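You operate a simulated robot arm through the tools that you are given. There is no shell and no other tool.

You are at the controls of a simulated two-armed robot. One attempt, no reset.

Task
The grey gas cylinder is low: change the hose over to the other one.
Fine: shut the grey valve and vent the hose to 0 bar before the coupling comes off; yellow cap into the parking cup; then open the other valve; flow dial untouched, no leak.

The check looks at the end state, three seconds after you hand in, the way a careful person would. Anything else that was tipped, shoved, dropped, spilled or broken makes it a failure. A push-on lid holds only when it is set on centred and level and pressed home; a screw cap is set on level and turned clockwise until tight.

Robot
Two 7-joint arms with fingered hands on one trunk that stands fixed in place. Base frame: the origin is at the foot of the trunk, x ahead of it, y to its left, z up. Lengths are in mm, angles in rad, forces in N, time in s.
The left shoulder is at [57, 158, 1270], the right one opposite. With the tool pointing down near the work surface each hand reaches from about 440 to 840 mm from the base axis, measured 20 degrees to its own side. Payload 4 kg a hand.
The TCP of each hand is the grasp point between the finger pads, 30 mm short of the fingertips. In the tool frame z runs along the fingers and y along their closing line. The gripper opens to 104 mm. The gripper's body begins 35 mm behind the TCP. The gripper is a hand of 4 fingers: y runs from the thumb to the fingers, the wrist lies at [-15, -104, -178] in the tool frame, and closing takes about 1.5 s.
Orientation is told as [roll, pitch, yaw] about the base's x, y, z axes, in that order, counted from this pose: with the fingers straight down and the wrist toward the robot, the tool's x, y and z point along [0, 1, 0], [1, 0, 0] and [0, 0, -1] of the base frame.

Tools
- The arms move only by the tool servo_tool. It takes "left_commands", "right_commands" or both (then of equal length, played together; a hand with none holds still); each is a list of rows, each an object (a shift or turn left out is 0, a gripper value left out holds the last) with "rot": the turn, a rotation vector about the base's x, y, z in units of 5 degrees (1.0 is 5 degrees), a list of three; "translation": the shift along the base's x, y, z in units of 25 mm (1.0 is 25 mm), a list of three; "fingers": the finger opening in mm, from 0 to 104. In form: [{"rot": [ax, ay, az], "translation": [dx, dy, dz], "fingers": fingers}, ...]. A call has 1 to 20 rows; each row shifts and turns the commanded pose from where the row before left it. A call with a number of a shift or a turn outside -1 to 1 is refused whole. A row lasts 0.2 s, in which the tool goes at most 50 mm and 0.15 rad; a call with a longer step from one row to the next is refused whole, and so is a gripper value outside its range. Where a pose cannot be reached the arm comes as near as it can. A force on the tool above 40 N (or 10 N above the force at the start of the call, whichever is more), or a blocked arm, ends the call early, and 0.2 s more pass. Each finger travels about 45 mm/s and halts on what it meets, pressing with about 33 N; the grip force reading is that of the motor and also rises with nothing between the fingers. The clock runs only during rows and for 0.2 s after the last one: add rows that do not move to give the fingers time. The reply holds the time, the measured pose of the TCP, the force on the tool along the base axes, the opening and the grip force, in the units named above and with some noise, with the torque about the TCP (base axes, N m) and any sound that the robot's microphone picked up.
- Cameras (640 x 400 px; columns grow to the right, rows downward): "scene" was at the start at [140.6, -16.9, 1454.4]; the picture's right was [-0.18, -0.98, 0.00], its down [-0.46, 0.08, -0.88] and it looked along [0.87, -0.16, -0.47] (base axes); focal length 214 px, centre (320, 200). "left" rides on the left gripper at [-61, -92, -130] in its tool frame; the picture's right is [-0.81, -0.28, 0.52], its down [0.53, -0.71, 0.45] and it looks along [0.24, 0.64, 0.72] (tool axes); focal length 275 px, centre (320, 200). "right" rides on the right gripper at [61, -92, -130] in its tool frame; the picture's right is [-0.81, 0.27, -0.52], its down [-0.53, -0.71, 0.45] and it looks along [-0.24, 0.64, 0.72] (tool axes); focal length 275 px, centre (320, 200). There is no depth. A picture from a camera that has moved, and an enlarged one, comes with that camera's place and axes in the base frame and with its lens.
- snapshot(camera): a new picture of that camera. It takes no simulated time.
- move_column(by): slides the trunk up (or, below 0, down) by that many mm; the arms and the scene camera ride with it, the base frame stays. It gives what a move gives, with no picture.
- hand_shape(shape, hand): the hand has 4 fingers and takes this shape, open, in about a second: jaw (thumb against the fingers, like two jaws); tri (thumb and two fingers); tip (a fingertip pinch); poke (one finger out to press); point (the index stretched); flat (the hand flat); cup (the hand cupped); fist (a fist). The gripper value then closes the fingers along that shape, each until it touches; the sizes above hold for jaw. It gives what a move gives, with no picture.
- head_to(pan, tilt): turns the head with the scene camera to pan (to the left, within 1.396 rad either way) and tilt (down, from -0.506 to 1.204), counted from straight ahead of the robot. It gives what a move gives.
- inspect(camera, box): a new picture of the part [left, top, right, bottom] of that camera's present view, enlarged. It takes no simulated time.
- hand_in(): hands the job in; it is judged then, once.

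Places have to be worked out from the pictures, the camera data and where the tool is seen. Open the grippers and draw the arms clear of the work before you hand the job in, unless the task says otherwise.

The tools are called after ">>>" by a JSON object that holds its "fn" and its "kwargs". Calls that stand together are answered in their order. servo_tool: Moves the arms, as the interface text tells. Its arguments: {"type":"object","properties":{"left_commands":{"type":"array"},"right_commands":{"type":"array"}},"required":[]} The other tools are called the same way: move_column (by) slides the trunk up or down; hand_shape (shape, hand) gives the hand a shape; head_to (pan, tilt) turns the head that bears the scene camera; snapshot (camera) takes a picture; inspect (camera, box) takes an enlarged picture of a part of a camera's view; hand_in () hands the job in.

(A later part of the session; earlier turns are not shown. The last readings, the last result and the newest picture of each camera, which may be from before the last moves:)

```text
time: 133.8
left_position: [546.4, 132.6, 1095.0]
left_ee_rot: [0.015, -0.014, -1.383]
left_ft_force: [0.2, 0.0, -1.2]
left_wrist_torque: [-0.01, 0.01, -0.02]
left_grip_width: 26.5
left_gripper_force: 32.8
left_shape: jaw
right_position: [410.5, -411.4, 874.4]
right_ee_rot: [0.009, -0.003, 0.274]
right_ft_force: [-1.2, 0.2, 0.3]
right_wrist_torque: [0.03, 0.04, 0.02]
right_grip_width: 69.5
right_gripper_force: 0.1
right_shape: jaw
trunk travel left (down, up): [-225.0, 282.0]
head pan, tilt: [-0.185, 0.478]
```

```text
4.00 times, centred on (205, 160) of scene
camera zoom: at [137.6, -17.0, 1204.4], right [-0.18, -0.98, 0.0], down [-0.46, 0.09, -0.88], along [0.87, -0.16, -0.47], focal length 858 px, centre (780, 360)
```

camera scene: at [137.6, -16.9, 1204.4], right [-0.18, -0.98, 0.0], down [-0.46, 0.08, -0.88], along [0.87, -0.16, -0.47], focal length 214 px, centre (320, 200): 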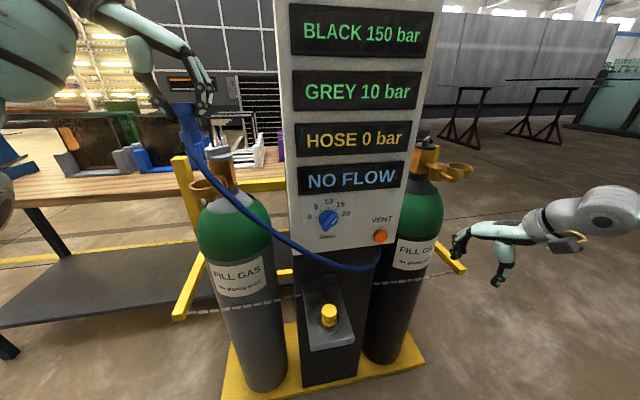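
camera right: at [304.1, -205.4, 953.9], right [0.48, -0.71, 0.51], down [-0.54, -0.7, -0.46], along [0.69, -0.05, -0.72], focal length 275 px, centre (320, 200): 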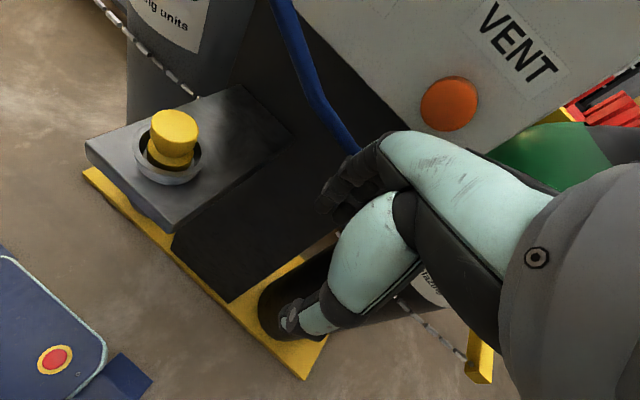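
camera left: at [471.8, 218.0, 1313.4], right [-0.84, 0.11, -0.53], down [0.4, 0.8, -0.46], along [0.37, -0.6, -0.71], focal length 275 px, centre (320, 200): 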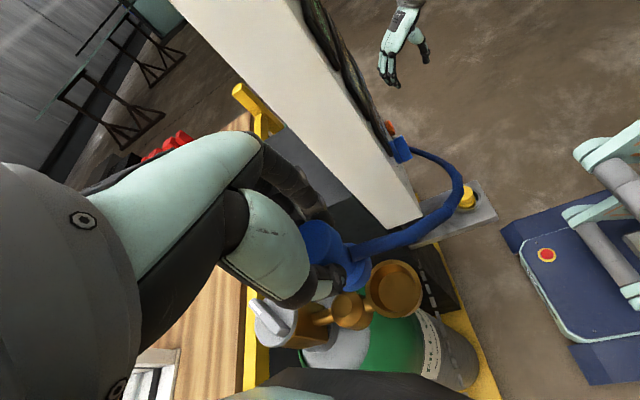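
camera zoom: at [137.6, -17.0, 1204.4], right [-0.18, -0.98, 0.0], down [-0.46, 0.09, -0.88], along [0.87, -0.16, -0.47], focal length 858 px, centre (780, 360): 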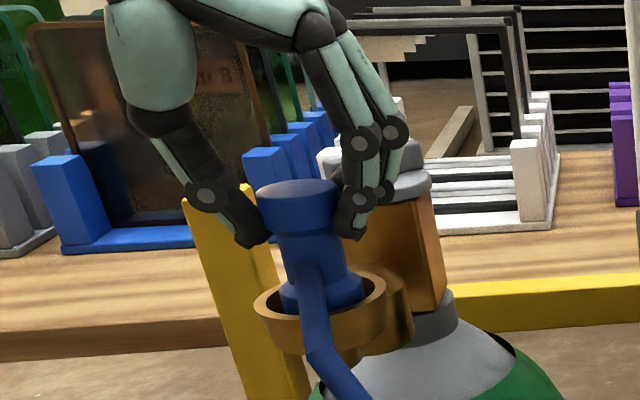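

It enters the socket centred. I lower the last 6 mm to contact.

>>> {"fn": "servo_tool", "kwargs": {"left_commands": [{"translation": [0, 0, -0.12]}, {"translation": [0, 0, -0.1]}, {"translation": [0, 0, -0.06]}, {}, {}]}}

>>> {"fn": "inspect", "kwargs": {"camera": "scene", "box": [160, 110, 250, 210]}}

```text
time: 135.0
left_position: [545.8, 131.9, 1086.8]
left_ee_rot: [0.017, -0.013, -1.385]
left_ft_force: [-0.5, -0.4, -1.2]
left_wrist_torque: [0.01, -0.01, -0.02]
left_grip_width: 26.6
left_gripper_force: 33.3
left_shape: jaw
right_position: [411.2, -411.9, 873.6]
right_ee_rot: [0.009, -0.003, 0.275]
right_ft_force: [-0.2, -0.1, 0.1]
right_wrist_torque: [0.02, 0.02, -0.02]
right_grip_width: 69.8
right_gripper_force: 0.1
right_shape: jaw
trunk travel left (down, up): [-225.0, 282.0]
head pan, tilt: [-0.185, 0.478]
```

```text
4.00 times, centred on (205, 160) of scene
camera zoom: at [137.6, -17.0, 1204.4], right [-0.18, -0.98, 0.0], down [-0.46, 0.08, -0.88], along [0.87, -0.16, -0.47], focal length 858 px, centre (780, 360)
```

zoom: 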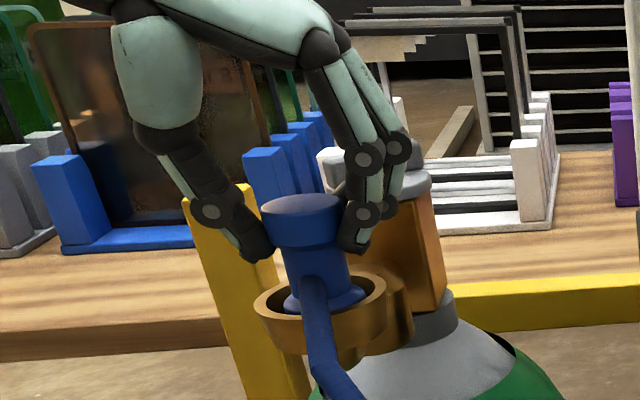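

Not yet firm contact; I press 3-4 mm further down.

>>> {"fn": "servo_tool", "kwargs": {"left_commands": [{"translation": [0, 0, -0.08]}, {"translation": [0, 0, -0.08]}, {}, {}]}}

>>> {"fn": "inspect", "kwargs": {"camera": "scene", "box": [160, 110, 250, 210]}}

>>> {"fn": "inspect", "kwargs": {"camera": "left", "box": [280, 170, 440, 330]}}

```text
time: 136.0
left_position: [544.1, 134.0, 1086.1]
left_ee_rot: [0.02, -0.016, -1.383]
left_ft_force: [2.3, 3.2, 20.2]
left_wrist_torque: [-0.02, -0.15, 0.09]
left_grip_width: 27.7
left_gripper_force: 32.8
left_shape: jaw
right_position: [409.4, -411.9, 874.1]
right_ee_rot: [0.01, -0.005, 0.275]
right_ft_force: [0.2, 0.0, 0.2]
right_wrist_torque: [0.02, 0.01, 0.02]
right_grip_width: 69.6
right_gripper_force: 0.1
right_shape: jaw
trunk travel left (down, up): [-225.0, 282.0]
head pan, tilt: [-0.185, 0.478]
```

```text
4.00 times, centred on (205, 160) of scene
camera zoom: at [136.0, -17.0, 1204.7], right [-0.18, -0.98, 0.0], down [-0.46, 0.08, -0.88], along [0.87, -0.16, -0.47], focal length 858 px, centre (780, 360)
```

zoom: 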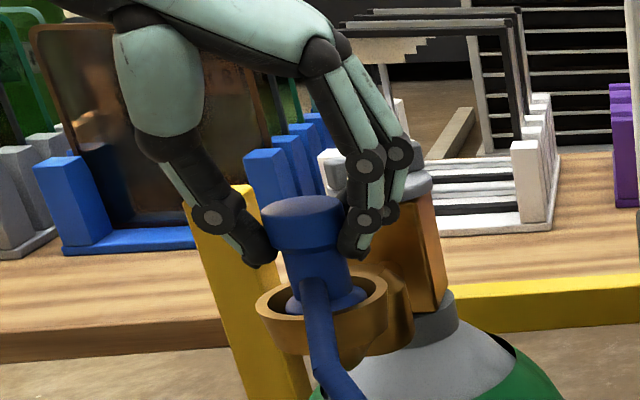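

```text
2.50 times, centred on (360, 250) of left
camera zoom: at [464.1, 213.9, 1214.3], right [-0.84, 0.11, -0.54], down [0.4, 0.79, -0.46], along [0.38, -0.6, -0.71], focal length 688 px, centre (220, 75)
```

zoom: 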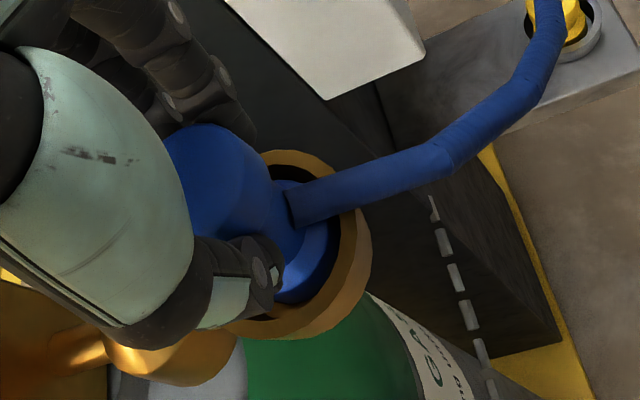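

The coupling is seated (20 N down). I relax the push, open the fingers and lift the left hand clear.

>>> {"fn": "servo_tool", "kwargs": {"left_commands": [{"translation": [0, 0, 0.08]}, {"fingers": 50}, {}, {"fingers": 74}, {}, {"translation": [0, 0, 0.3]}, {"translation": [0, 0, 0.6]}, {"translation": [0, 0, 0.8]}, {"translation": [0, 0, 0.8]}, {}]}}

>>> {"fn": "snapshot", "kwargs": {"camera": "scene"}}

>>> {"fn": "snapshot", "kwargs": {"camera": "left"}}

```text
time: 138.2
left_position: [546.8, 131.7, 1148.9]
left_ee_rot: [0.015, -0.013, -1.383]
left_ft_force: [-0.1, 1.5, -0.7]
left_wrist_torque: [-0.03, -0.02, 0.01]
left_grip_width: 73.8
left_gripper_force: 0.0
left_shape: jaw
right_position: [411.2, -410.3, 873.2]
right_ee_rot: [0.013, -0.002, 0.273]
right_ft_force: [0.1, 0.5, -0.3]
right_wrist_torque: [-0.02, 0.0, -0.02]
right_grip_width: 69.5
right_gripper_force: 0.1
right_shape: jaw
trunk travel left (down, up): [-225.0, 282.0]
head pan, tilt: [-0.185, 0.478]
```

```text
taken
camera scene: at [137.9, -16.8, 1204.4], right [-0.18, -0.98, 0.0], down [-0.46, 0.08, -0.88], along [0.87, -0.16, -0.47], focal length 214 px, centre (320, 200)
```

scene: 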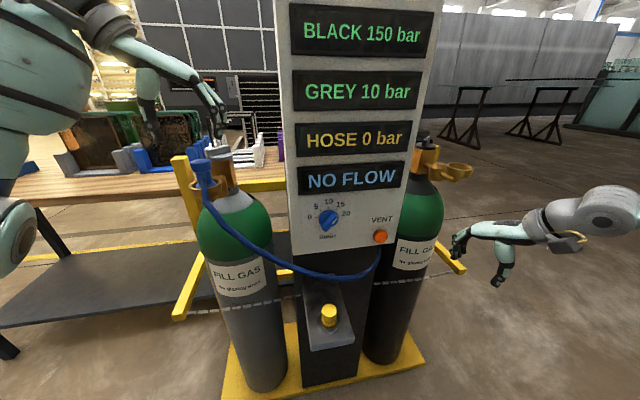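

```text
taken
camera left: at [466.8, 213.8, 1277.2], right [-0.84, 0.11, -0.53], down [0.4, 0.8, -0.46], along [0.37, -0.6, -0.71], focal length 275 px, centre (320, 200)
```

left: 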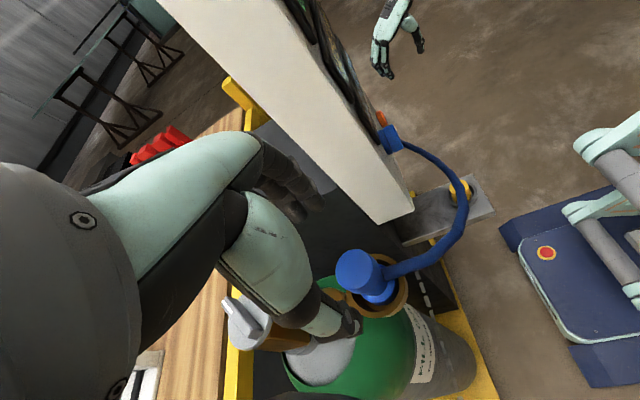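

The coupling stands re-seated on the grey socket, with the hose now leaving toward -x. I draw the left hand away to the left, then raise the trunk back to its first height.

>>> {"fn": "servo_tool", "kwargs": {"left_commands": [{"translation": [0, 0, 0.8]}, {"translation": [-0.3, 0.6, 0.5], "rot": [0, 0, 0.6]}, {"translation": [-0.5, 0.9, 0], "rot": [0, 0, 0.6]}, {"translation": [-0.5, 0.9, 0], "rot": [0, 0, 0.6]}, {"translation": [-0.5, 0.9, 0], "rot": [0, 0, 0.6]}, {"translation": [-0.5, 0.9, 0], "rot": [0, 0, 0.6]}, {"translation": [-0.5, 0.9, 0], "rot": [0, 0, 0.6]}, {"translation": [-0.5, 0.9, 0], "rot": [0, 0, 0.6]}, {}]}}

>>> {"fn": "move_column", "kwargs": {"by": 125}}

>>> {"fn": "move_column", "kwargs": {"by": 125}}

>>> {"fn": "snapshot", "kwargs": {"camera": "scene"}}

```text
time: 140.2
left_position: [463.2, 281.8, 1180.7]
left_ee_rot: [0.015, -0.013, -1.017]
left_ft_force: [1.2, -0.4, 1.0]
left_wrist_torque: [0.03, 0.03, -0.02]
left_grip_width: 73.8
left_gripper_force: 0.0
left_shape: jaw
right_position: [412.1, -412.6, 872.8]
right_ee_rot: [0.012, -0.002, 0.274]
right_ft_force: [0.3, -0.4, 0.7]
right_wrist_torque: [0.02, -0.03, 0.0]
right_grip_width: 69.4
right_gripper_force: 0.1
right_shape: jaw
trunk travel left (down, up): [-225.0, 282.0]
head pan, tilt: [-0.185, 0.478]
```

```text
time: 141.7
left_position: [463.0, 281.6, 1305.5]
left_ee_rot: [0.015, -0.011, -1.018]
left_ft_force: [0.7, 0.7, 0.9]
left_wrist_torque: [0.01, 0.01, 0.02]
left_grip_width: 73.7
left_gripper_force: 0.1
left_shape: jaw
right_position: [410.9, -410.6, 998.1]
right_ee_rot: [0.011, -0.003, 0.274]
right_ft_force: [0.1, 0.0, 0.3]
right_wrist_torque: [0.0, -0.01, 0.0]
right_grip_width: 69.8
right_gripper_force: 0.1
right_shape: jaw
trunk travel left (down, up): [-350.0, 157.0]
head pan, tilt: [-0.185, 0.478]
```

```text
time: 143.3
left_position: [463.2, 282.4, 1431.0]
left_ee_rot: [0.016, -0.012, -1.016]
left_ft_force: [0.1, -0.8, -0.8]
left_wrist_torque: [0.01, 0.02, 0.03]
left_grip_width: 73.7
left_gripper_force: 0.0
left_shape: jaw
right_position: [410.5, -412.5, 1124.5]
right_ee_rot: [0.01, -0.003, 0.272]
right_ft_force: [-0.7, 0.2, -0.3]
right_wrist_torque: [0.03, -0.03, -0.02]
right_grip_width: 70.1
right_gripper_force: 0.0
right_shape: jaw
trunk travel left (down, up): [-475.0, 32.0]
head pan, tilt: [-0.185, 0.478]
```

```text
taken
camera scene: at [140.8, -17.0, 1454.6], right [-0.18, -0.98, 0.0], down [-0.46, 0.08, -0.88], along [0.87, -0.16, -0.47], focal length 214 px, centre (320, 200)
```

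scene: 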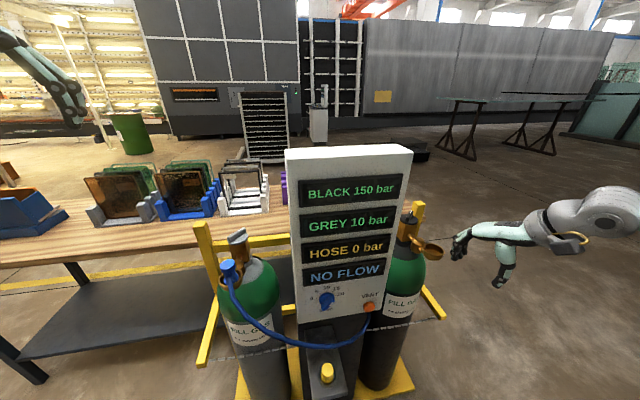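

Now the right hand goes across in front of the panel toward the grey port, at height 1230 and x about 405.

>>> {"fn": "servo_tool", "kwargs": {"right_commands": [{"translation": [0, 0.5, 0.9]}, {"translation": [0, 0.8, 0.9]}, {"translation": [0, 1, 0.9]}, {"translation": [0, 1, 0.9]}, {"translation": [0, 1, 0.5]}, {"translation": [0, 1, 0], "rot": [0, 0, 0.3]}, {"translation": [0, 1, 0], "rot": [0, 0, 0.3]}, {"translation": [0, 1, 0], "rot": [0, 0, 0.3]}, {"translation": [0, 1, 0], "rot": [0, 0, 0.3]}, {"translation": [0, 1, 0], "rot": [0, 0, 0.3]}, {"translation": [0, 1, 0], "rot": [0, 0, 0.3]}, {"translation": [0, 1, 0], "rot": [0, 0, 0.3]}, {"translation": [0, 1, 0], "rot": [0, 0, 0.3]}, {"translation": [0, 1, 0], "rot": [0, 0, 0.3]}, {"translation": [0, 1, 0], "rot": [0, 0, 0.3]}, {"translation": [0, 1, 0], "rot": [0, 0, 0.3]}, {}]}}

>>> {"fn": "snapshot", "kwargs": {"camera": "scene"}}

>>> {"fn": "snapshot", "kwargs": {"camera": "right"}}

```text
time: 146.9
left_position: [463.8, 283.0, 1432.3]
left_ee_rot: [0.016, -0.012, -1.018]
left_ft_force: [0.1, -0.5, -0.3]
left_wrist_torque: [-0.02, -0.03, 0.02]
left_grip_width: 73.3
left_gripper_force: 0.1
left_shape: jaw
right_position: [411.6, -30.0, 1224.5]
right_ee_rot: [0.009, -0.005, 0.562]
right_ft_force: [0.0, -1.6, 0.7]
right_wrist_torque: [-0.01, -0.02, 0.01]
right_grip_width: 69.8
right_gripper_force: 0.0
right_shape: jaw
trunk travel left (down, up): [-475.0, 32.0]
head pan, tilt: [-0.185, 0.478]
```

```text
taken
camera scene: at [141.0, -17.4, 1454.4], right [-0.18, -0.98, 0.0], down [-0.46, 0.09, -0.88], along [0.87, -0.16, -0.47], focal length 214 px, centre (320, 200)
```

scene: 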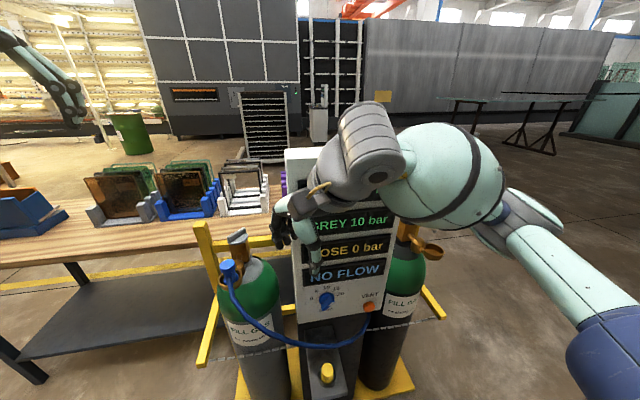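

```text
taken
camera right: at [300.4, -29.4, 1357.6], right [0.67, -0.54, 0.51], down [-0.32, -0.83, -0.46], along [0.67, 0.15, -0.72], focal length 275 px, centre (320, 200)
```

right: 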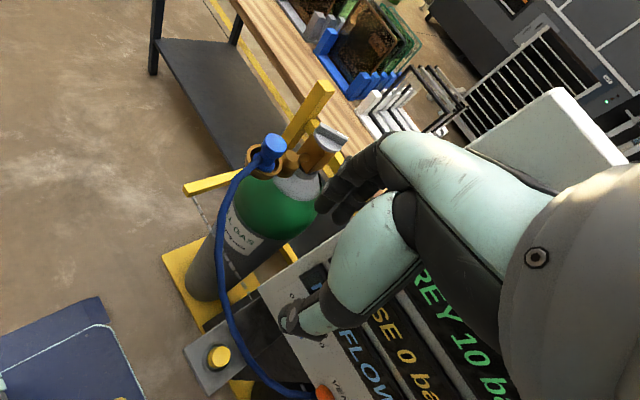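

Reachable so far at yaw 32°. I go on to the left and then forward above the coupling, tips well above it.

>>> {"fn": "servo_tool", "kwargs": {"right_commands": [{"translation": [0, 1, 0], "rot": [0, 0, 0.45]}, {"translation": [0, 1, 0], "rot": [0, 0, 0.45]}, {"translation": [0, 1, 0], "rot": [0, 0, 0.45]}, {"translation": [0.2, 1, -0.1], "rot": [0, 0, 0.45]}, {"translation": [0.5, 0.8, -0.2], "rot": [0, 0, 0.45]}, {"translation": [0.8, 0.6, -0.3], "rot": [0, 0, 0.45]}, {"translation": [0.9, 0.5, -0.4]}, {"translation": [0.9, 0.4, -0.4]}, {}, {}]}}

>>> {"fn": "snapshot", "kwargs": {"camera": "scene"}}

>>> {"fn": "snapshot", "kwargs": {"camera": "right"}}

```text
time: 149.1
left_position: [462.6, 282.0, 1431.0]
left_ee_rot: [0.016, -0.01, -1.017]
left_ft_force: [-0.2, 1.3, 0.0]
left_wrist_torque: [0.0, -0.01, 0.01]
left_grip_width: 74.0
left_gripper_force: 0.0
left_shape: jaw
right_position: [495.0, 127.8, 1191.7]
right_ee_rot: [0.008, -0.006, 0.798]
right_ft_force: [0.4, 0.2, 0.4]
right_wrist_torque: [-0.03, -0.02, 0.0]
right_grip_width: 69.9
right_gripper_force: 0.1
right_shape: jaw
trunk travel left (down, up): [-475.0, 32.0]
head pan, tilt: [-0.185, 0.478]
```

```text
taken
camera scene: at [140.9, -16.8, 1454.4], right [-0.18, -0.98, 0.0], down [-0.46, 0.08, -0.88], along [0.87, -0.16, -0.47], focal length 214 px, centre (320, 200)
```

scene: 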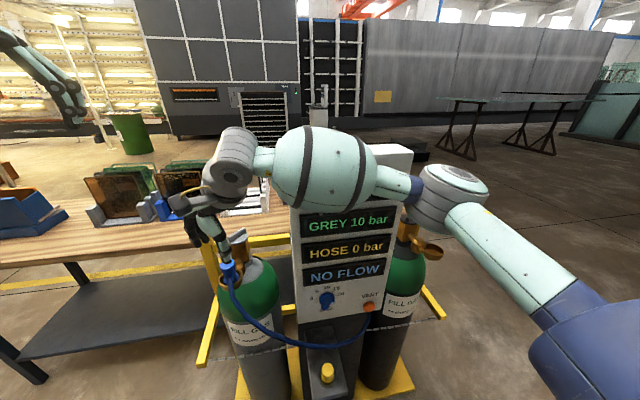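

```text
taken
camera right: at [385.8, 103.2, 1323.7], right [0.77, -0.37, 0.51], down [-0.12, -0.88, -0.46], along [0.62, 0.3, -0.72], focal length 275 px, centre (320, 200)
```

right: 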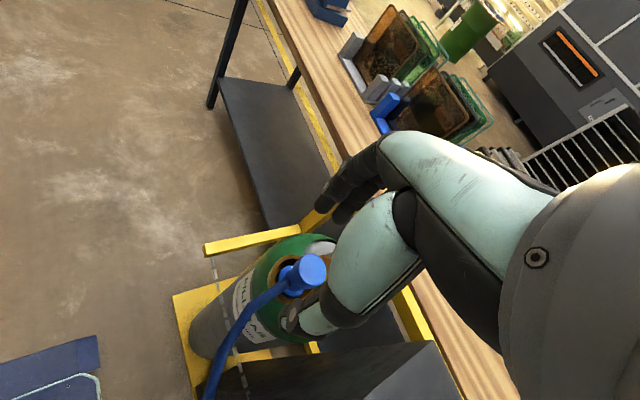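

I zoom on the coupling and its hose exit.

>>> {"fn": "inspect", "kwargs": {"camera": "right", "box": [220, 210, 380, 370]}}

>>> {"fn": "inspect", "kwargs": {"camera": "scene", "box": [180, 190, 280, 290]}}

```text
2.50 times, centred on (300, 290) of right
camera zoom: at [385.8, 103.2, 1323.7], right [0.77, -0.37, 0.51], down [-0.12, -0.88, -0.46], along [0.62, 0.3, -0.72], focal length 688 px, centre (370, -25)
```

zoom: 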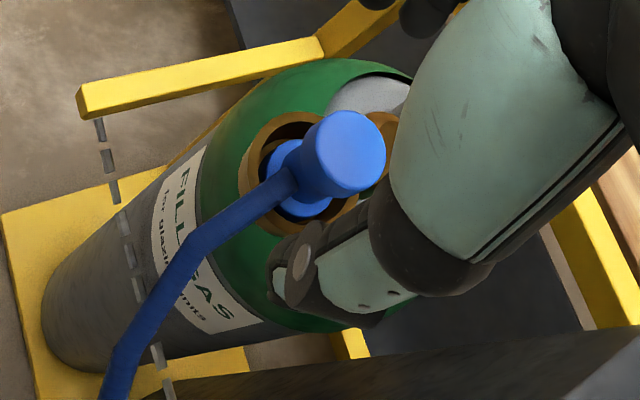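

```text
4.00 times, centred on (230, 240) of scene
camera zoom: at [140.9, -16.8, 1454.4], right [-0.18, -0.98, 0.0], down [-0.46, 0.08, -0.88], along [0.87, -0.16, -0.47], focal length 858 px, centre (680, 40)
```

zoom: 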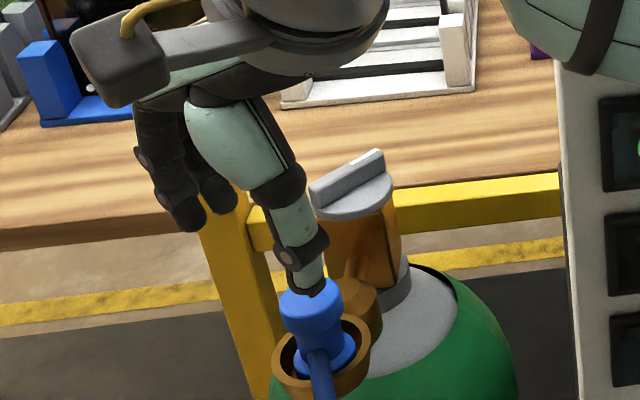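

The coupling centre is near [549,129] from this view. I turn to yaw 60° (thumb away from the hose) and come above it at TCP about 1145.

>>> {"fn": "servo_tool", "kwargs": {"right_commands": [{"translation": [0.4, 0, -0.2], "rot": [0, 0, 0.6]}, {"translation": [0.4, 0, -0.3], "rot": [0, 0, 0.6]}, {"translation": [0.4, 0, -0.3], "rot": [0, 0, 0.6]}, {"translation": [0.4, 0, -0.4], "rot": [0, 0, 0.6]}, {"translation": [0.5, 0.05, -0.6], "rot": [0, 0, 0.5]}, {}, {}]}}

>>> {"fn": "inspect", "kwargs": {"camera": "right", "box": [220, 170, 380, 330]}}

>>> {"fn": "inspect", "kwargs": {"camera": "scene", "box": [180, 190, 280, 290]}}

```text
time: 150.9
left_position: [446.3, 278.2, 1435.2]
left_ee_rot: [0.026, -0.016, -1.018]
left_ft_force: [-0.4, 0.2, -0.4]
left_wrist_torque: [0.05, 0.02, 0.01]
left_grip_width: 73.8
left_gripper_force: 0.0
left_shape: jaw
right_position: [523.3, 135.5, 1166.0]
right_ee_rot: [-0.016, -0.031, 1.081]
right_ft_force: [-0.8, 0.8, -0.4]
right_wrist_torque: [-0.03, -0.04, 0.02]
right_grip_width: 69.5
right_gripper_force: 0.1
right_shape: jaw
trunk travel left (down, up): [-475.0, 32.0]
head pan, tilt: [-0.185, 0.478]
stopped in row 7 (right hand): the arm was blocked; the commanded pose is now the measured one
```

```text
2.50 times, centred on (300, 250) of right
camera zoom: at [422.4, 79.5, 1293.8], right [0.83, -0.15, 0.54], down [0.15, -0.87, -0.47], along [0.54, 0.47, -0.7], focal length 688 px, centre (370, 75)
```

zoom: 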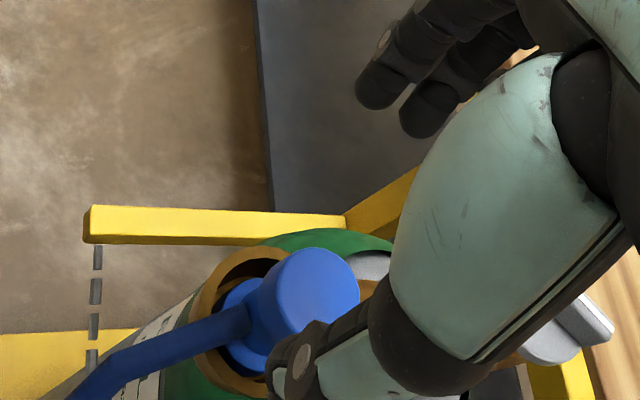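

```text
4.00 times, centred on (230, 240) of scene
camera zoom: at [69.1, -20.3, 1459.9], right [-0.18, -0.98, -0.01], down [-0.42, 0.09, -0.9], along [0.89, -0.16, -0.43], focal length 858 px, centre (680, 40)
```

zoom: 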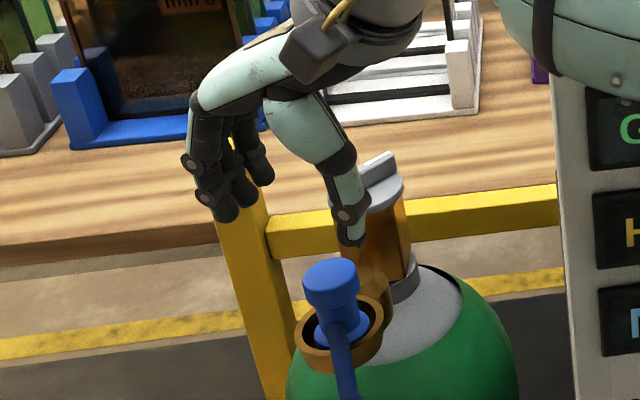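

The arm was blocked and the head camera shifted back by 70 mm: something of the right arm is pressing on something. I look at the whole scene before moving.

>>> {"fn": "snapshot", "kwargs": {"camera": "scene"}}

>>> {"fn": "snapshot", "kwargs": {"camera": "left"}}

>>> {"fn": "snapshot", "kwargs": {"camera": "right"}}

```text
taken
camera scene: at [69.1, -20.3, 1459.9], right [-0.18, -0.98, -0.01], down [-0.42, 0.09, -0.9], along [0.89, -0.16, -0.43], focal length 214 px, centre (320, 200)
```

scene: 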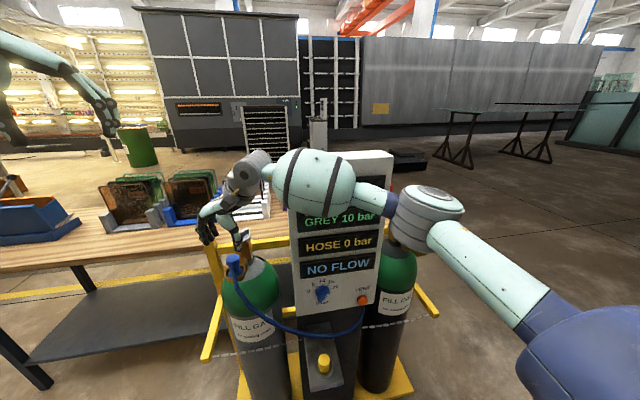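

```text
taken
camera left: at [342.4, 324.3, 1563.5], right [-0.82, -0.19, -0.54], down [0.09, 0.89, -0.45], along [0.57, -0.42, -0.71], focal length 275 px, centre (320, 200)
```

left: 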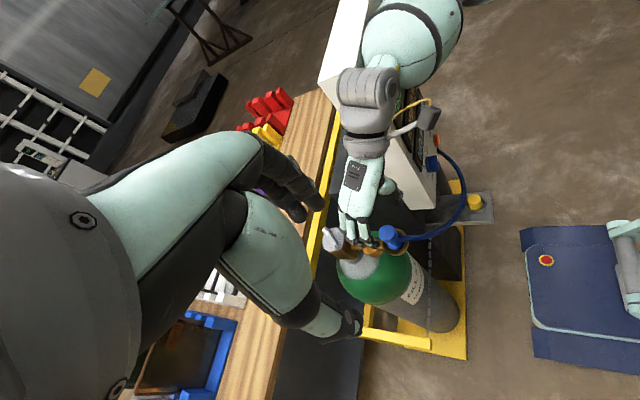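

```text
taken
camera right: at [422.4, 79.5, 1293.8], right [0.83, -0.15, 0.54], down [0.15, -0.87, -0.47], along [0.54, 0.47, -0.7], focal length 275 px, centre (320, 200)
```

right: 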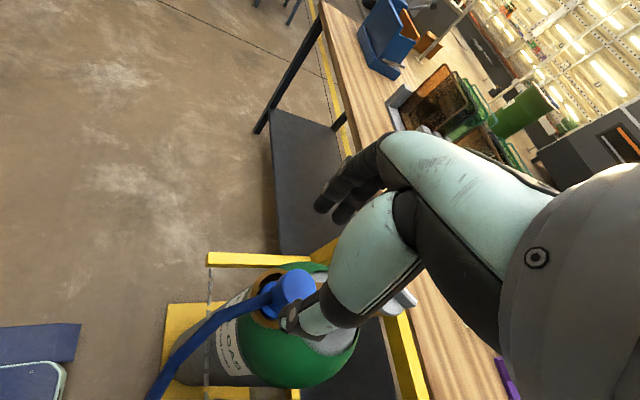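

The right forearm leans against the panel's front. I back it off gently at once: hand back in -x and yaw reduced.

>>> {"fn": "servo_tool", "kwargs": {"right_commands": [{"translation": [-0.6, -0.1, 0.1], "rot": [0, 0, -0.3]}, {"translation": [-0.6, -0.1, 0.1], "rot": [0, 0, -0.3]}, {"translation": [-0.6, -0.2, 0.1], "rot": [0, 0, -0.3]}, {}]}}

>>> {"fn": "snapshot", "kwargs": {"camera": "scene"}}

>>> {"fn": "snapshot", "kwargs": {"camera": "left"}}

```text
time: 151.9
left_position: [473.7, 282.4, 1426.6]
left_ee_rot: [0.008, -0.008, -1.019]
left_ft_force: [-0.1, 0.7, 0.5]
left_wrist_torque: [0.01, 0.01, 0.01]
left_grip_width: 73.6
left_gripper_force: 0.1
left_shape: jaw
right_position: [506.6, 121.1, 1150.9]
right_ee_rot: [0.011, -0.003, 0.981]
right_ft_force: [1.5, -1.0, 1.2]
right_wrist_torque: [0.03, 0.11, 0.0]
right_grip_width: 69.8
right_gripper_force: 0.0
right_shape: jaw
trunk travel left (down, up): [-475.0, 32.0]
head pan, tilt: [-0.185, 0.478]
```

```text
taken
camera scene: at [112.4, -16.3, 1456.6], right [-0.18, -0.98, 0.0], down [-0.45, 0.08, -0.89], along [0.88, -0.16, -0.45], focal length 214 px, centre (320, 200)
```

scene: 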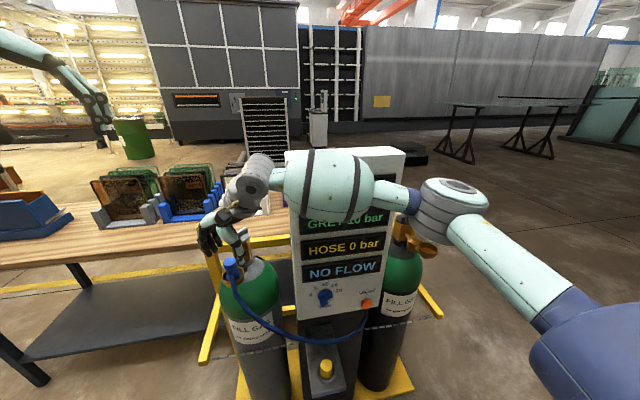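

```text
taken
camera left: at [372.3, 329.5, 1555.8], right [-0.83, -0.19, -0.53], down [0.08, 0.89, -0.46], along [0.55, -0.42, -0.72], focal length 275 px, centre (320, 200)
```

left: 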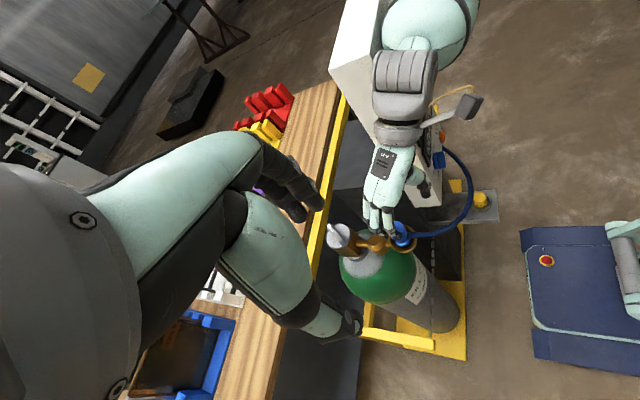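

The torso is coming back. I back off farther until the head camera is at its normal place.

>>> {"fn": "servo_tool", "kwargs": {"right_commands": [{"translation": [-0.7, -0.2, 0.4], "rot": [0, 0, -0.4]}, {"translation": [-0.7, -0.2, 0.4], "rot": [0, 0, -0.4]}, {"translation": [-0.7, -0.2, 0.4], "rot": [0, 0, -0.4]}, {}, {}]}}

>>> {"fn": "snapshot", "kwargs": {"camera": "scene"}}

>>> {"fn": "snapshot", "kwargs": {"camera": "left"}}

```text
time: 153.1
left_position: [481.9, 282.0, 1423.2]
left_ee_rot: [0.005, -0.005, -1.018]
left_ft_force: [0.1, 0.0, 0.6]
left_wrist_torque: [0.04, 0.0, 0.0]
left_grip_width: 73.6
left_gripper_force: 0.0
left_shape: jaw
right_position: [461.9, 107.8, 1180.6]
right_ee_rot: [0.013, -0.007, 0.878]
right_ft_force: [1.0, -0.3, -0.2]
right_wrist_torque: [0.04, -0.03, 0.01]
right_grip_width: 69.8
right_gripper_force: 0.1
right_shape: jaw
trunk travel left (down, up): [-475.0, 32.0]
head pan, tilt: [-0.185, 0.478]
```

```text
taken
camera scene: at [142.2, -16.2, 1454.3], right [-0.18, -0.98, 0.0], down [-0.47, 0.08, -0.88], along [0.87, -0.16, -0.47], focal length 214 px, centre (320, 200)
```

scene: 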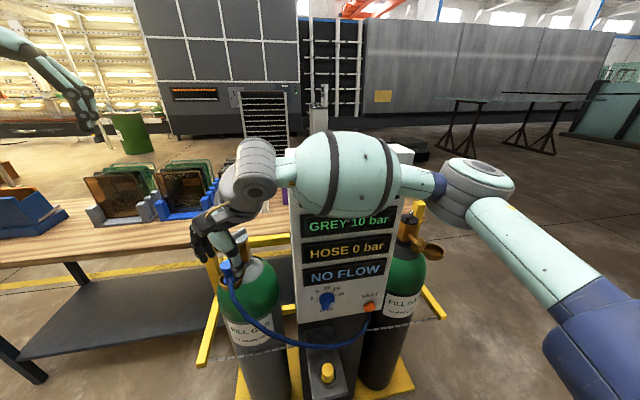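

```text
taken
camera left: at [380.7, 329.7, 1554.2], right [-0.83, -0.19, -0.52], down [0.08, 0.89, -0.46], along [0.55, -0.42, -0.72], focal length 275 px, centre (320, 200)
```

left: 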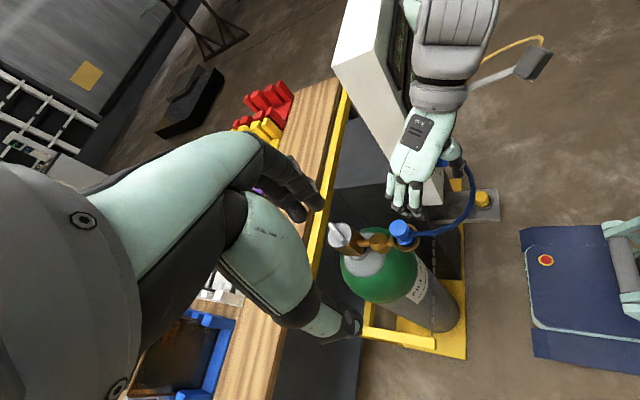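

The torso is back and the panel looks unmoved. A smaller yaw keeps the forearm away from the panel, and if I grip higher (tips at 1063, above the hose) the thumb may sit over the hose side. I turn to yaw about 15° here first.

>>> {"fn": "servo_tool", "kwargs": {"right_commands": [{"rot": [0, 0, -0.9]}, {"rot": [0, 0, -0.9]}, {"rot": [0, 0, -0.9]}, {"rot": [0, 0, -0.9]}, {"rot": [0, 0, -0.9]}, {"rot": [0, 0, -0.9]}, {"rot": [0, 0, -0.9]}, {"rot": [0, 0, -0.7]}, {}]}}

>>> {"fn": "snapshot", "kwargs": {"camera": "scene"}}

>>> {"fn": "snapshot", "kwargs": {"camera": "left"}}

```text
time: 155.1
left_position: [480.5, 282.5, 1425.0]
left_ee_rot: [0.006, -0.006, -1.017]
left_ft_force: [-0.2, -0.2, 0.4]
left_wrist_torque: [-0.01, 0.01, 0.02]
left_grip_width: 73.8
left_gripper_force: 0.1
left_shape: jaw
right_position: [458.5, 107.4, 1181.3]
right_ee_rot: [0.013, -0.004, 0.266]
right_ft_force: [-0.3, 0.0, -0.3]
right_wrist_torque: [0.0, 0.0, 0.0]
right_grip_width: 70.0
right_gripper_force: 0.1
right_shape: jaw
trunk travel left (down, up): [-475.0, 32.0]
head pan, tilt: [-0.185, 0.478]
```

```text
taken
camera scene: at [141.0, -17.2, 1454.4], right [-0.18, -0.98, 0.0], down [-0.46, 0.09, -0.88], along [0.87, -0.16, -0.47], focal length 214 px, centre (320, 200)
```

scene: 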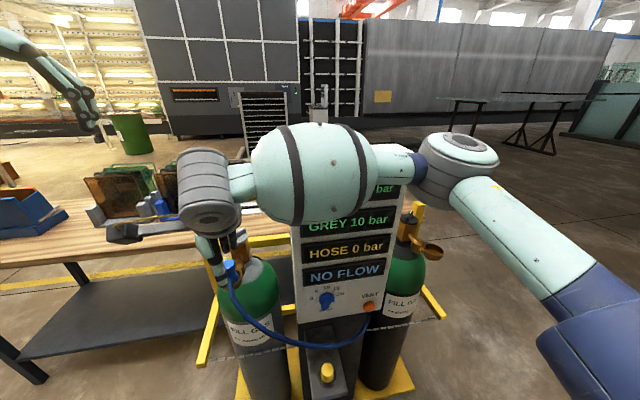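

```text
taken
camera left: at [379.8, 328.6, 1554.8], right [-0.83, -0.19, -0.52], down [0.08, 0.89, -0.46], along [0.55, -0.42, -0.72], focal length 275 px, centre (320, 200)
```

left: 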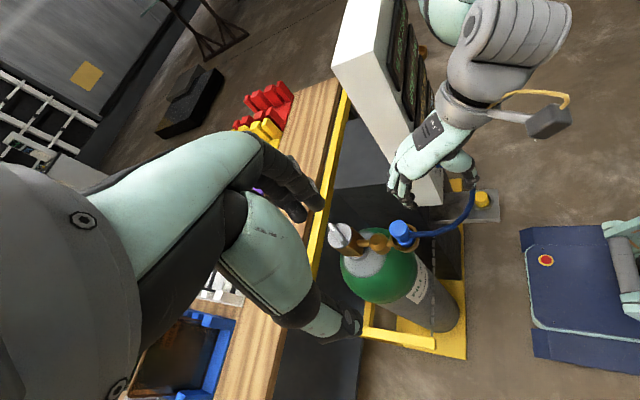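

The forearm is now clear, but only by about 45 mm, too little for the remaining 88 mm forward. I turn further to yaw about -20°, so that wrist and forearm lie more to the left and back.

>>> {"fn": "servo_tool", "kwargs": {"right_commands": [{"rot": [0, 0, -0.9]}, {"rot": [0, 0, -0.9]}, {"rot": [0, 0, -0.9]}, {"rot": [0, 0, -0.9]}, {"rot": [0, 0, -0.9]}, {"rot": [0, 0, -0.9]}, {"rot": [0, 0, -0.9]}, {"rot": [0, 0, -0.7]}, {}]}}

>>> {"fn": "snapshot", "kwargs": {"camera": "scene"}}

>>> {"fn": "snapshot", "kwargs": {"camera": "left"}}

```text
time: 157.1
left_position: [481.5, 282.4, 1424.8]
left_ee_rot: [0.006, -0.007, -1.018]
left_ft_force: [0.2, -0.2, 0.4]
left_wrist_torque: [0.0, -0.02, 0.0]
left_grip_width: 73.8
left_gripper_force: 0.1
left_shape: jaw
right_position: [460.9, 105.9, 1182.0]
right_ee_rot: [0.012, -0.007, -0.345]
right_ft_force: [0.6, 0.8, 0.1]
right_wrist_torque: [-0.01, 0.02, 0.04]
right_grip_width: 69.6
right_gripper_force: 0.1
right_shape: jaw
trunk travel left (down, up): [-475.0, 32.0]
head pan, tilt: [-0.185, 0.478]
```

```text
taken
camera scene: at [141.2, -17.2, 1454.4], right [-0.18, -0.98, 0.0], down [-0.46, 0.09, -0.88], along [0.87, -0.16, -0.47], focal length 214 px, centre (320, 200)
```

scene: 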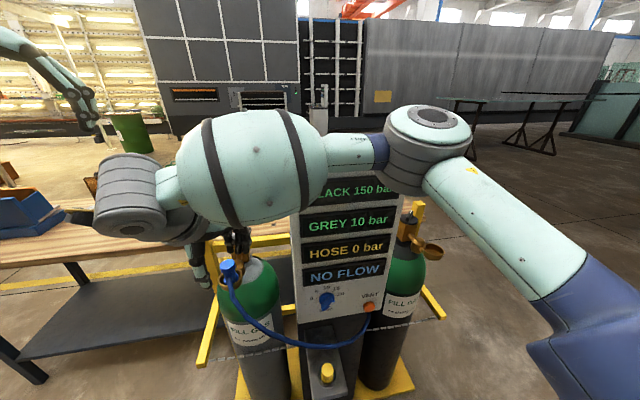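

```text
taken
camera left: at [380.1, 328.7, 1554.7], right [-0.83, -0.19, -0.52], down [0.08, 0.89, -0.46], along [0.55, -0.42, -0.72], focal length 275 px, centre (320, 200)
```

left: 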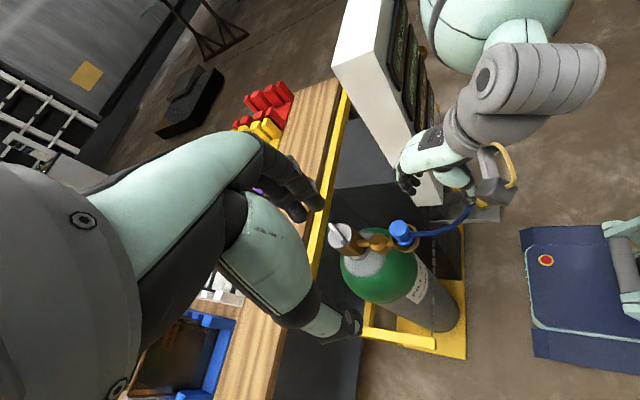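

Reachable at yaw -20°. I advance in small steps toward the coupling, checking the forearm's gap to the panel and the torso each time.

>>> {"fn": "servo_tool", "kwargs": {"right_commands": [{"translation": [0.6, 0.2, -0.1]}, {"translation": [0.6, 0.2, -0.1]}, {}, {}]}}

>>> {"fn": "snapshot", "kwargs": {"camera": "scene"}}

>>> {"fn": "snapshot", "kwargs": {"camera": "left"}}

```text
time: 158.1
left_position: [481.1, 280.8, 1422.6]
left_ee_rot: [0.005, -0.005, -1.016]
left_ft_force: [-0.3, -0.3, -0.4]
left_wrist_torque: [-0.01, -0.01, 0.03]
left_grip_width: 73.8
left_gripper_force: 0.0
left_shape: jaw
right_position: [488.6, 116.5, 1176.0]
right_ee_rot: [0.011, -0.006, -0.341]
right_ft_force: [-0.2, 0.2, 0.1]
right_wrist_torque: [-0.03, 0.03, -0.01]
right_grip_width: 69.7
right_gripper_force: 0.2
right_shape: jaw
trunk travel left (down, up): [-475.0, 32.0]
head pan, tilt: [-0.185, 0.478]
```

```text
taken
camera scene: at [141.0, -16.8, 1454.4], right [-0.18, -0.98, 0.0], down [-0.46, 0.08, -0.88], along [0.87, -0.16, -0.47], focal length 214 px, centre (320, 200)
```

scene: 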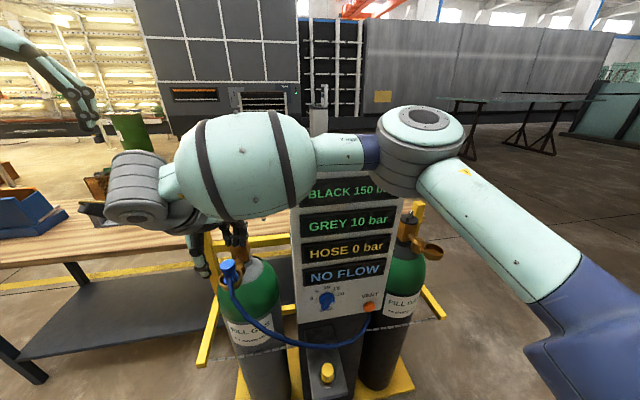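

```text
taken
camera left: at [379.8, 329.0, 1554.7], right [-0.83, -0.19, -0.52], down [0.08, 0.89, -0.46], along [0.55, -0.42, -0.72], focal length 275 px, centre (320, 200)
```

left: 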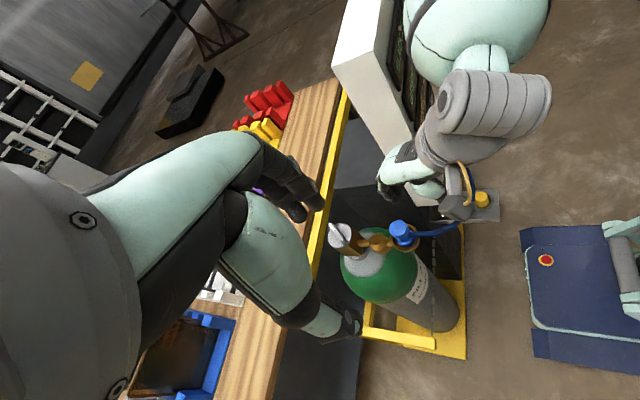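

The forearm's gap to the panel is still about 70 mm and the torso is steady. I advance another 35 mm.

>>> {"fn": "servo_tool", "kwargs": {"right_commands": [{"translation": [0.6, 0.2, -0.2]}, {"translation": [0.6, 0.2, -0.2]}, {"translation": [0.3, 0.1, -0.2]}, {}, {}]}}

>>> {"fn": "snapshot", "kwargs": {"camera": "scene"}}

>>> {"fn": "snapshot", "kwargs": {"camera": "left"}}

>>> {"fn": "snapshot", "kwargs": {"camera": "right"}}

```text
time: 159.3
left_position: [481.5, 281.9, 1424.4]
left_ee_rot: [0.005, -0.005, -1.017]
left_ft_force: [-0.3, 0.6, 1.2]
left_wrist_torque: [0.03, -0.03, 0.03]
left_grip_width: 73.8
left_gripper_force: 0.1
left_shape: jaw
right_position: [527.5, 129.7, 1161.8]
right_ee_rot: [0.013, -0.006, -0.341]
right_ft_force: [-0.6, -0.5, 0.8]
right_wrist_torque: [0.01, 0.0, 0.0]
right_grip_width: 69.8
right_gripper_force: 0.1
right_shape: jaw
trunk travel left (down, up): [-475.0, 32.0]
head pan, tilt: [-0.185, 0.478]
```

```text
taken
camera scene: at [141.3, -16.9, 1454.4], right [-0.18, -0.98, 0.0], down [-0.46, 0.08, -0.88], along [0.87, -0.16, -0.47], focal length 214 px, centre (320, 200)
```

scene: 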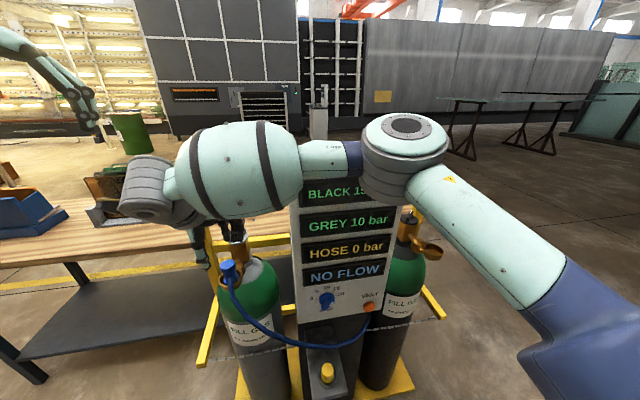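

```text
taken
camera left: at [380.1, 329.0, 1554.6], right [-0.83, -0.19, -0.52], down [0.08, 0.89, -0.46], along [0.55, -0.42, -0.72], focal length 275 px, centre (320, 200)
```

left: 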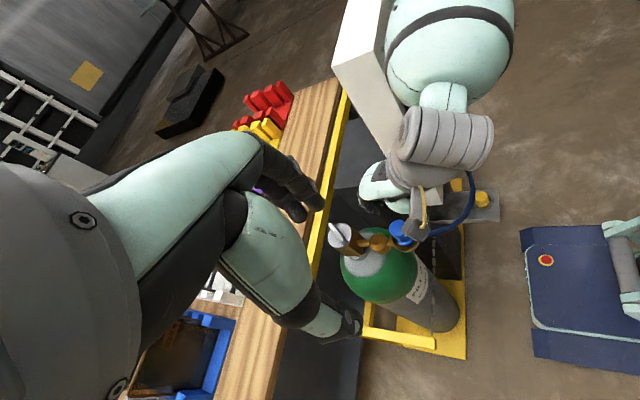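

```text
taken
camera right: at [459.9, 216.6, 1292.9], right [-0.02, -0.86, 0.51], down [-0.85, -0.26, -0.47], along [0.53, -0.44, -0.72], focal length 275 px, centre (320, 200)
```

right: 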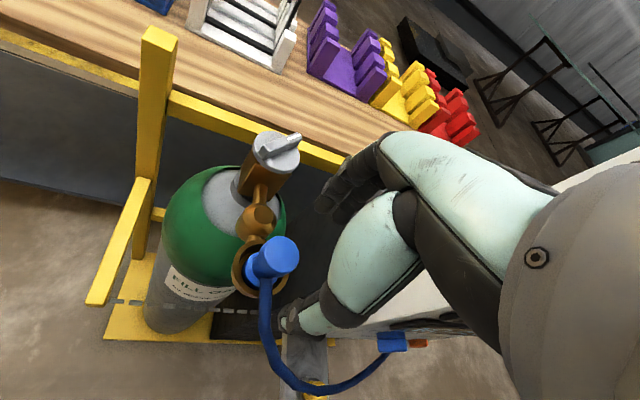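

All clear and steady. I measure the coupling from the right-hand camera now.

>>> {"fn": "inspect", "kwargs": {"camera": "right", "box": [200, 190, 360, 350]}}

```text
2.50 times, centred on (280, 270) of right
camera zoom: at [459.9, 216.6, 1292.9], right [-0.02, -0.86, 0.51], down [-0.85, -0.26, -0.47], along [0.53, -0.44, -0.72], focal length 688 px, centre (420, 25)
```

zoom: 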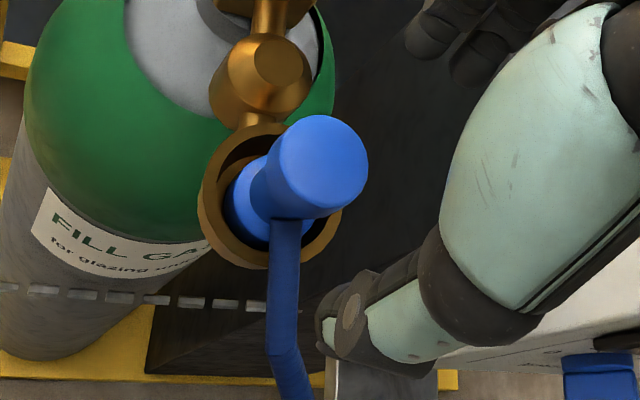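

The coupling is at about [547,130]. I move over it and down to TCP 1110, then check.

>>> {"fn": "servo_tool", "kwargs": {"right_commands": [{"translation": [0.4, 0.02, -0.3]}, {"translation": [0.38, 0.02, -0.5]}, {"translation": [0, 0, -0.6]}, {"translation": [0, 0, -0.6]}, {}, {}]}}

>>> {"fn": "inspect", "kwargs": {"camera": "right", "box": [220, 170, 380, 330]}}

>>> {"fn": "snapshot", "kwargs": {"camera": "scene"}}

>>> {"fn": "snapshot", "kwargs": {"camera": "left"}}

```text
time: 160.7
left_position: [480.9, 281.7, 1423.8]
left_ee_rot: [0.006, -0.005, -1.016]
left_ft_force: [0.2, -0.1, -0.4]
left_wrist_torque: [0.0, -0.03, 0.01]
left_grip_width: 73.8
left_gripper_force: 0.0
left_shape: jaw
right_position: [547.2, 130.9, 1111.4]
right_ee_rot: [0.012, -0.007, -0.343]
right_ft_force: [0.5, -0.1, -1.0]
right_wrist_torque: [-0.03, 0.01, 0.05]
right_grip_width: 69.7
right_gripper_force: 0.0
right_shape: jaw
trunk travel left (down, up): [-475.0, 32.0]
head pan, tilt: [-0.185, 0.478]
```

```text
2.50 times, centred on (300, 250) of right
camera zoom: at [479.6, 217.5, 1243.3], right [-0.02, -0.86, 0.51], down [-0.85, -0.26, -0.47], along [0.53, -0.44, -0.72], focal length 688 px, centre (370, 75)
```

zoom: 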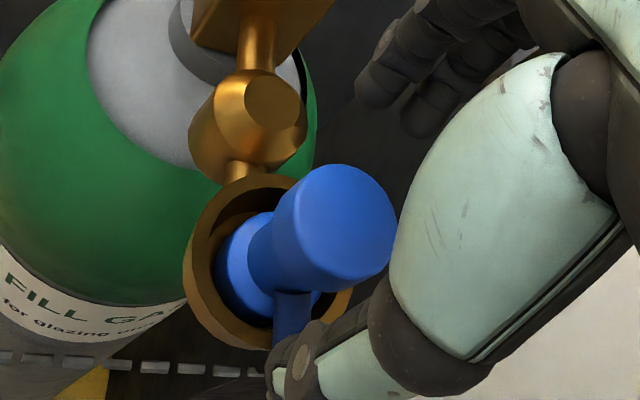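

```text
taken
camera scene: at [141.1, -17.0, 1454.4], right [-0.18, -0.98, 0.0], down [-0.46, 0.08, -0.88], along [0.87, -0.16, -0.47], focal length 214 px, centre (320, 200)
```

scene: 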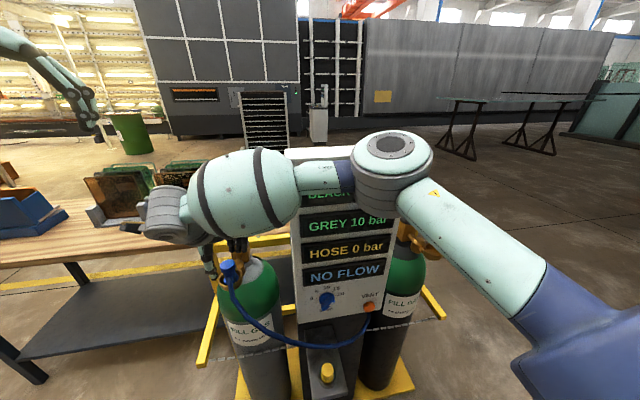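

```text
taken
camera left: at [379.9, 328.8, 1554.7], right [-0.83, -0.19, -0.52], down [0.08, 0.89, -0.46], along [0.55, -0.42, -0.72], focal length 275 px, centre (320, 200)
```

left: 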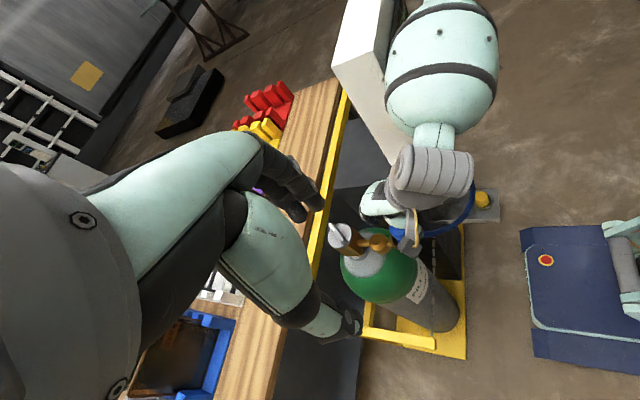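

Centred within 1 mm and the torso is steady. I lower to TCP 1093 and close on the head.

>>> {"fn": "servo_tool", "kwargs": {"right_commands": [{"translation": [0, 0, -0.4]}, {"translation": [0, 0, -0.32]}, {}, {"fingers": 40}, {}, {}, {"fingers": 18}, {}, {}, {}]}}

>>> {"fn": "inspect", "kwargs": {"camera": "right", "box": [220, 170, 380, 330]}}

>>> {"fn": "snapshot", "kwargs": {"camera": "scene"}}

>>> {"fn": "inspect", "kwargs": {"camera": "left", "box": [350, 180, 450, 280]}}

```text
time: 162.9
left_position: [482.5, 283.2, 1423.6]
left_ee_rot: [0.004, -0.005, -1.018]
left_ft_force: [0.4, -0.2, -0.6]
left_wrist_torque: [0.01, 0.0, 0.03]
left_grip_width: 73.7
left_gripper_force: 0.1
left_shape: jaw
right_position: [548.0, 131.3, 1092.4]
right_ee_rot: [0.012, -0.005, -0.342]
right_ft_force: [-2.7, 0.3, -1.5]
right_wrist_torque: [0.01, 0.03, -0.01]
right_grip_width: 26.1
right_gripper_force: 33.3
right_shape: jaw
trunk travel left (down, up): [-475.0, 32.0]
head pan, tilt: [-0.185, 0.478]
```

```text
2.50 times, centred on (300, 250) of right
camera zoom: at [479.4, 217.6, 1225.3], right [-0.02, -0.86, 0.51], down [-0.85, -0.26, -0.47], along [0.53, -0.44, -0.72], focal length 688 px, centre (370, 75)
```

zoom: 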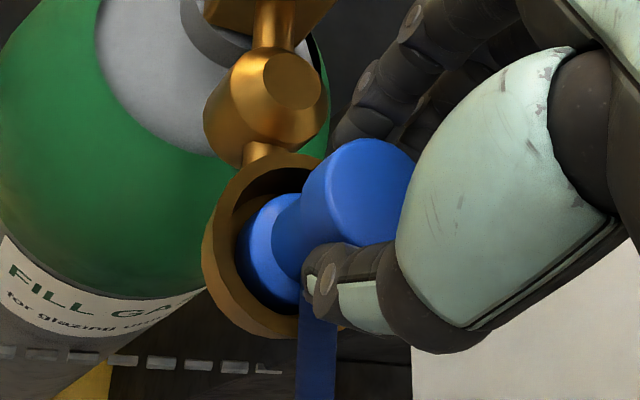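

```text
taken
camera scene: at [140.9, -16.7, 1454.4], right [-0.18, -0.98, 0.0], down [-0.46, 0.08, -0.88], along [0.87, -0.16, -0.47], focal length 214 px, centre (320, 200)
```

scene: 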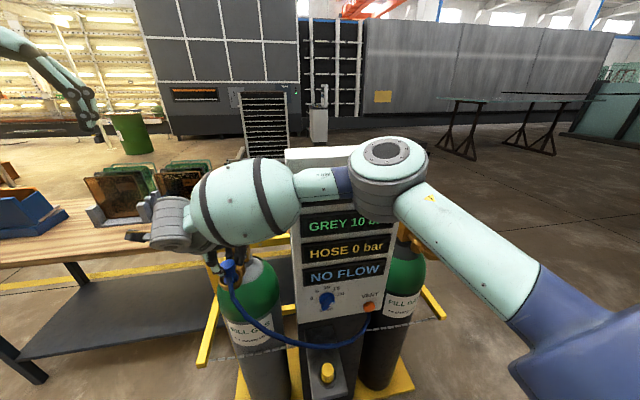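

```text
4.00 times, centred on (400, 230) of left
camera zoom: at [379.8, 329.2, 1554.6], right [-0.83, -0.19, -0.52], down [0.08, 0.89, -0.46], along [0.55, -0.42, -0.72], focal length 1101 px, centre (0, 80)
```

zoom: 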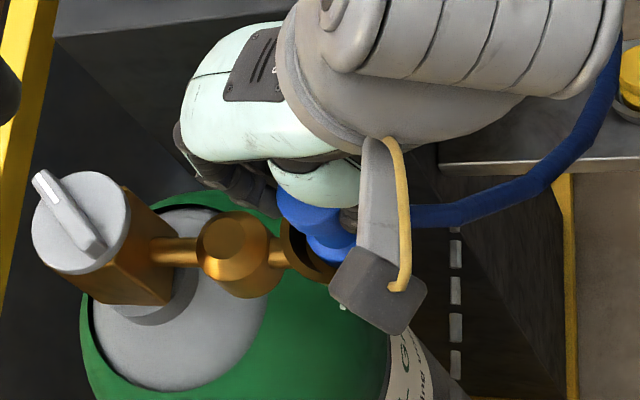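

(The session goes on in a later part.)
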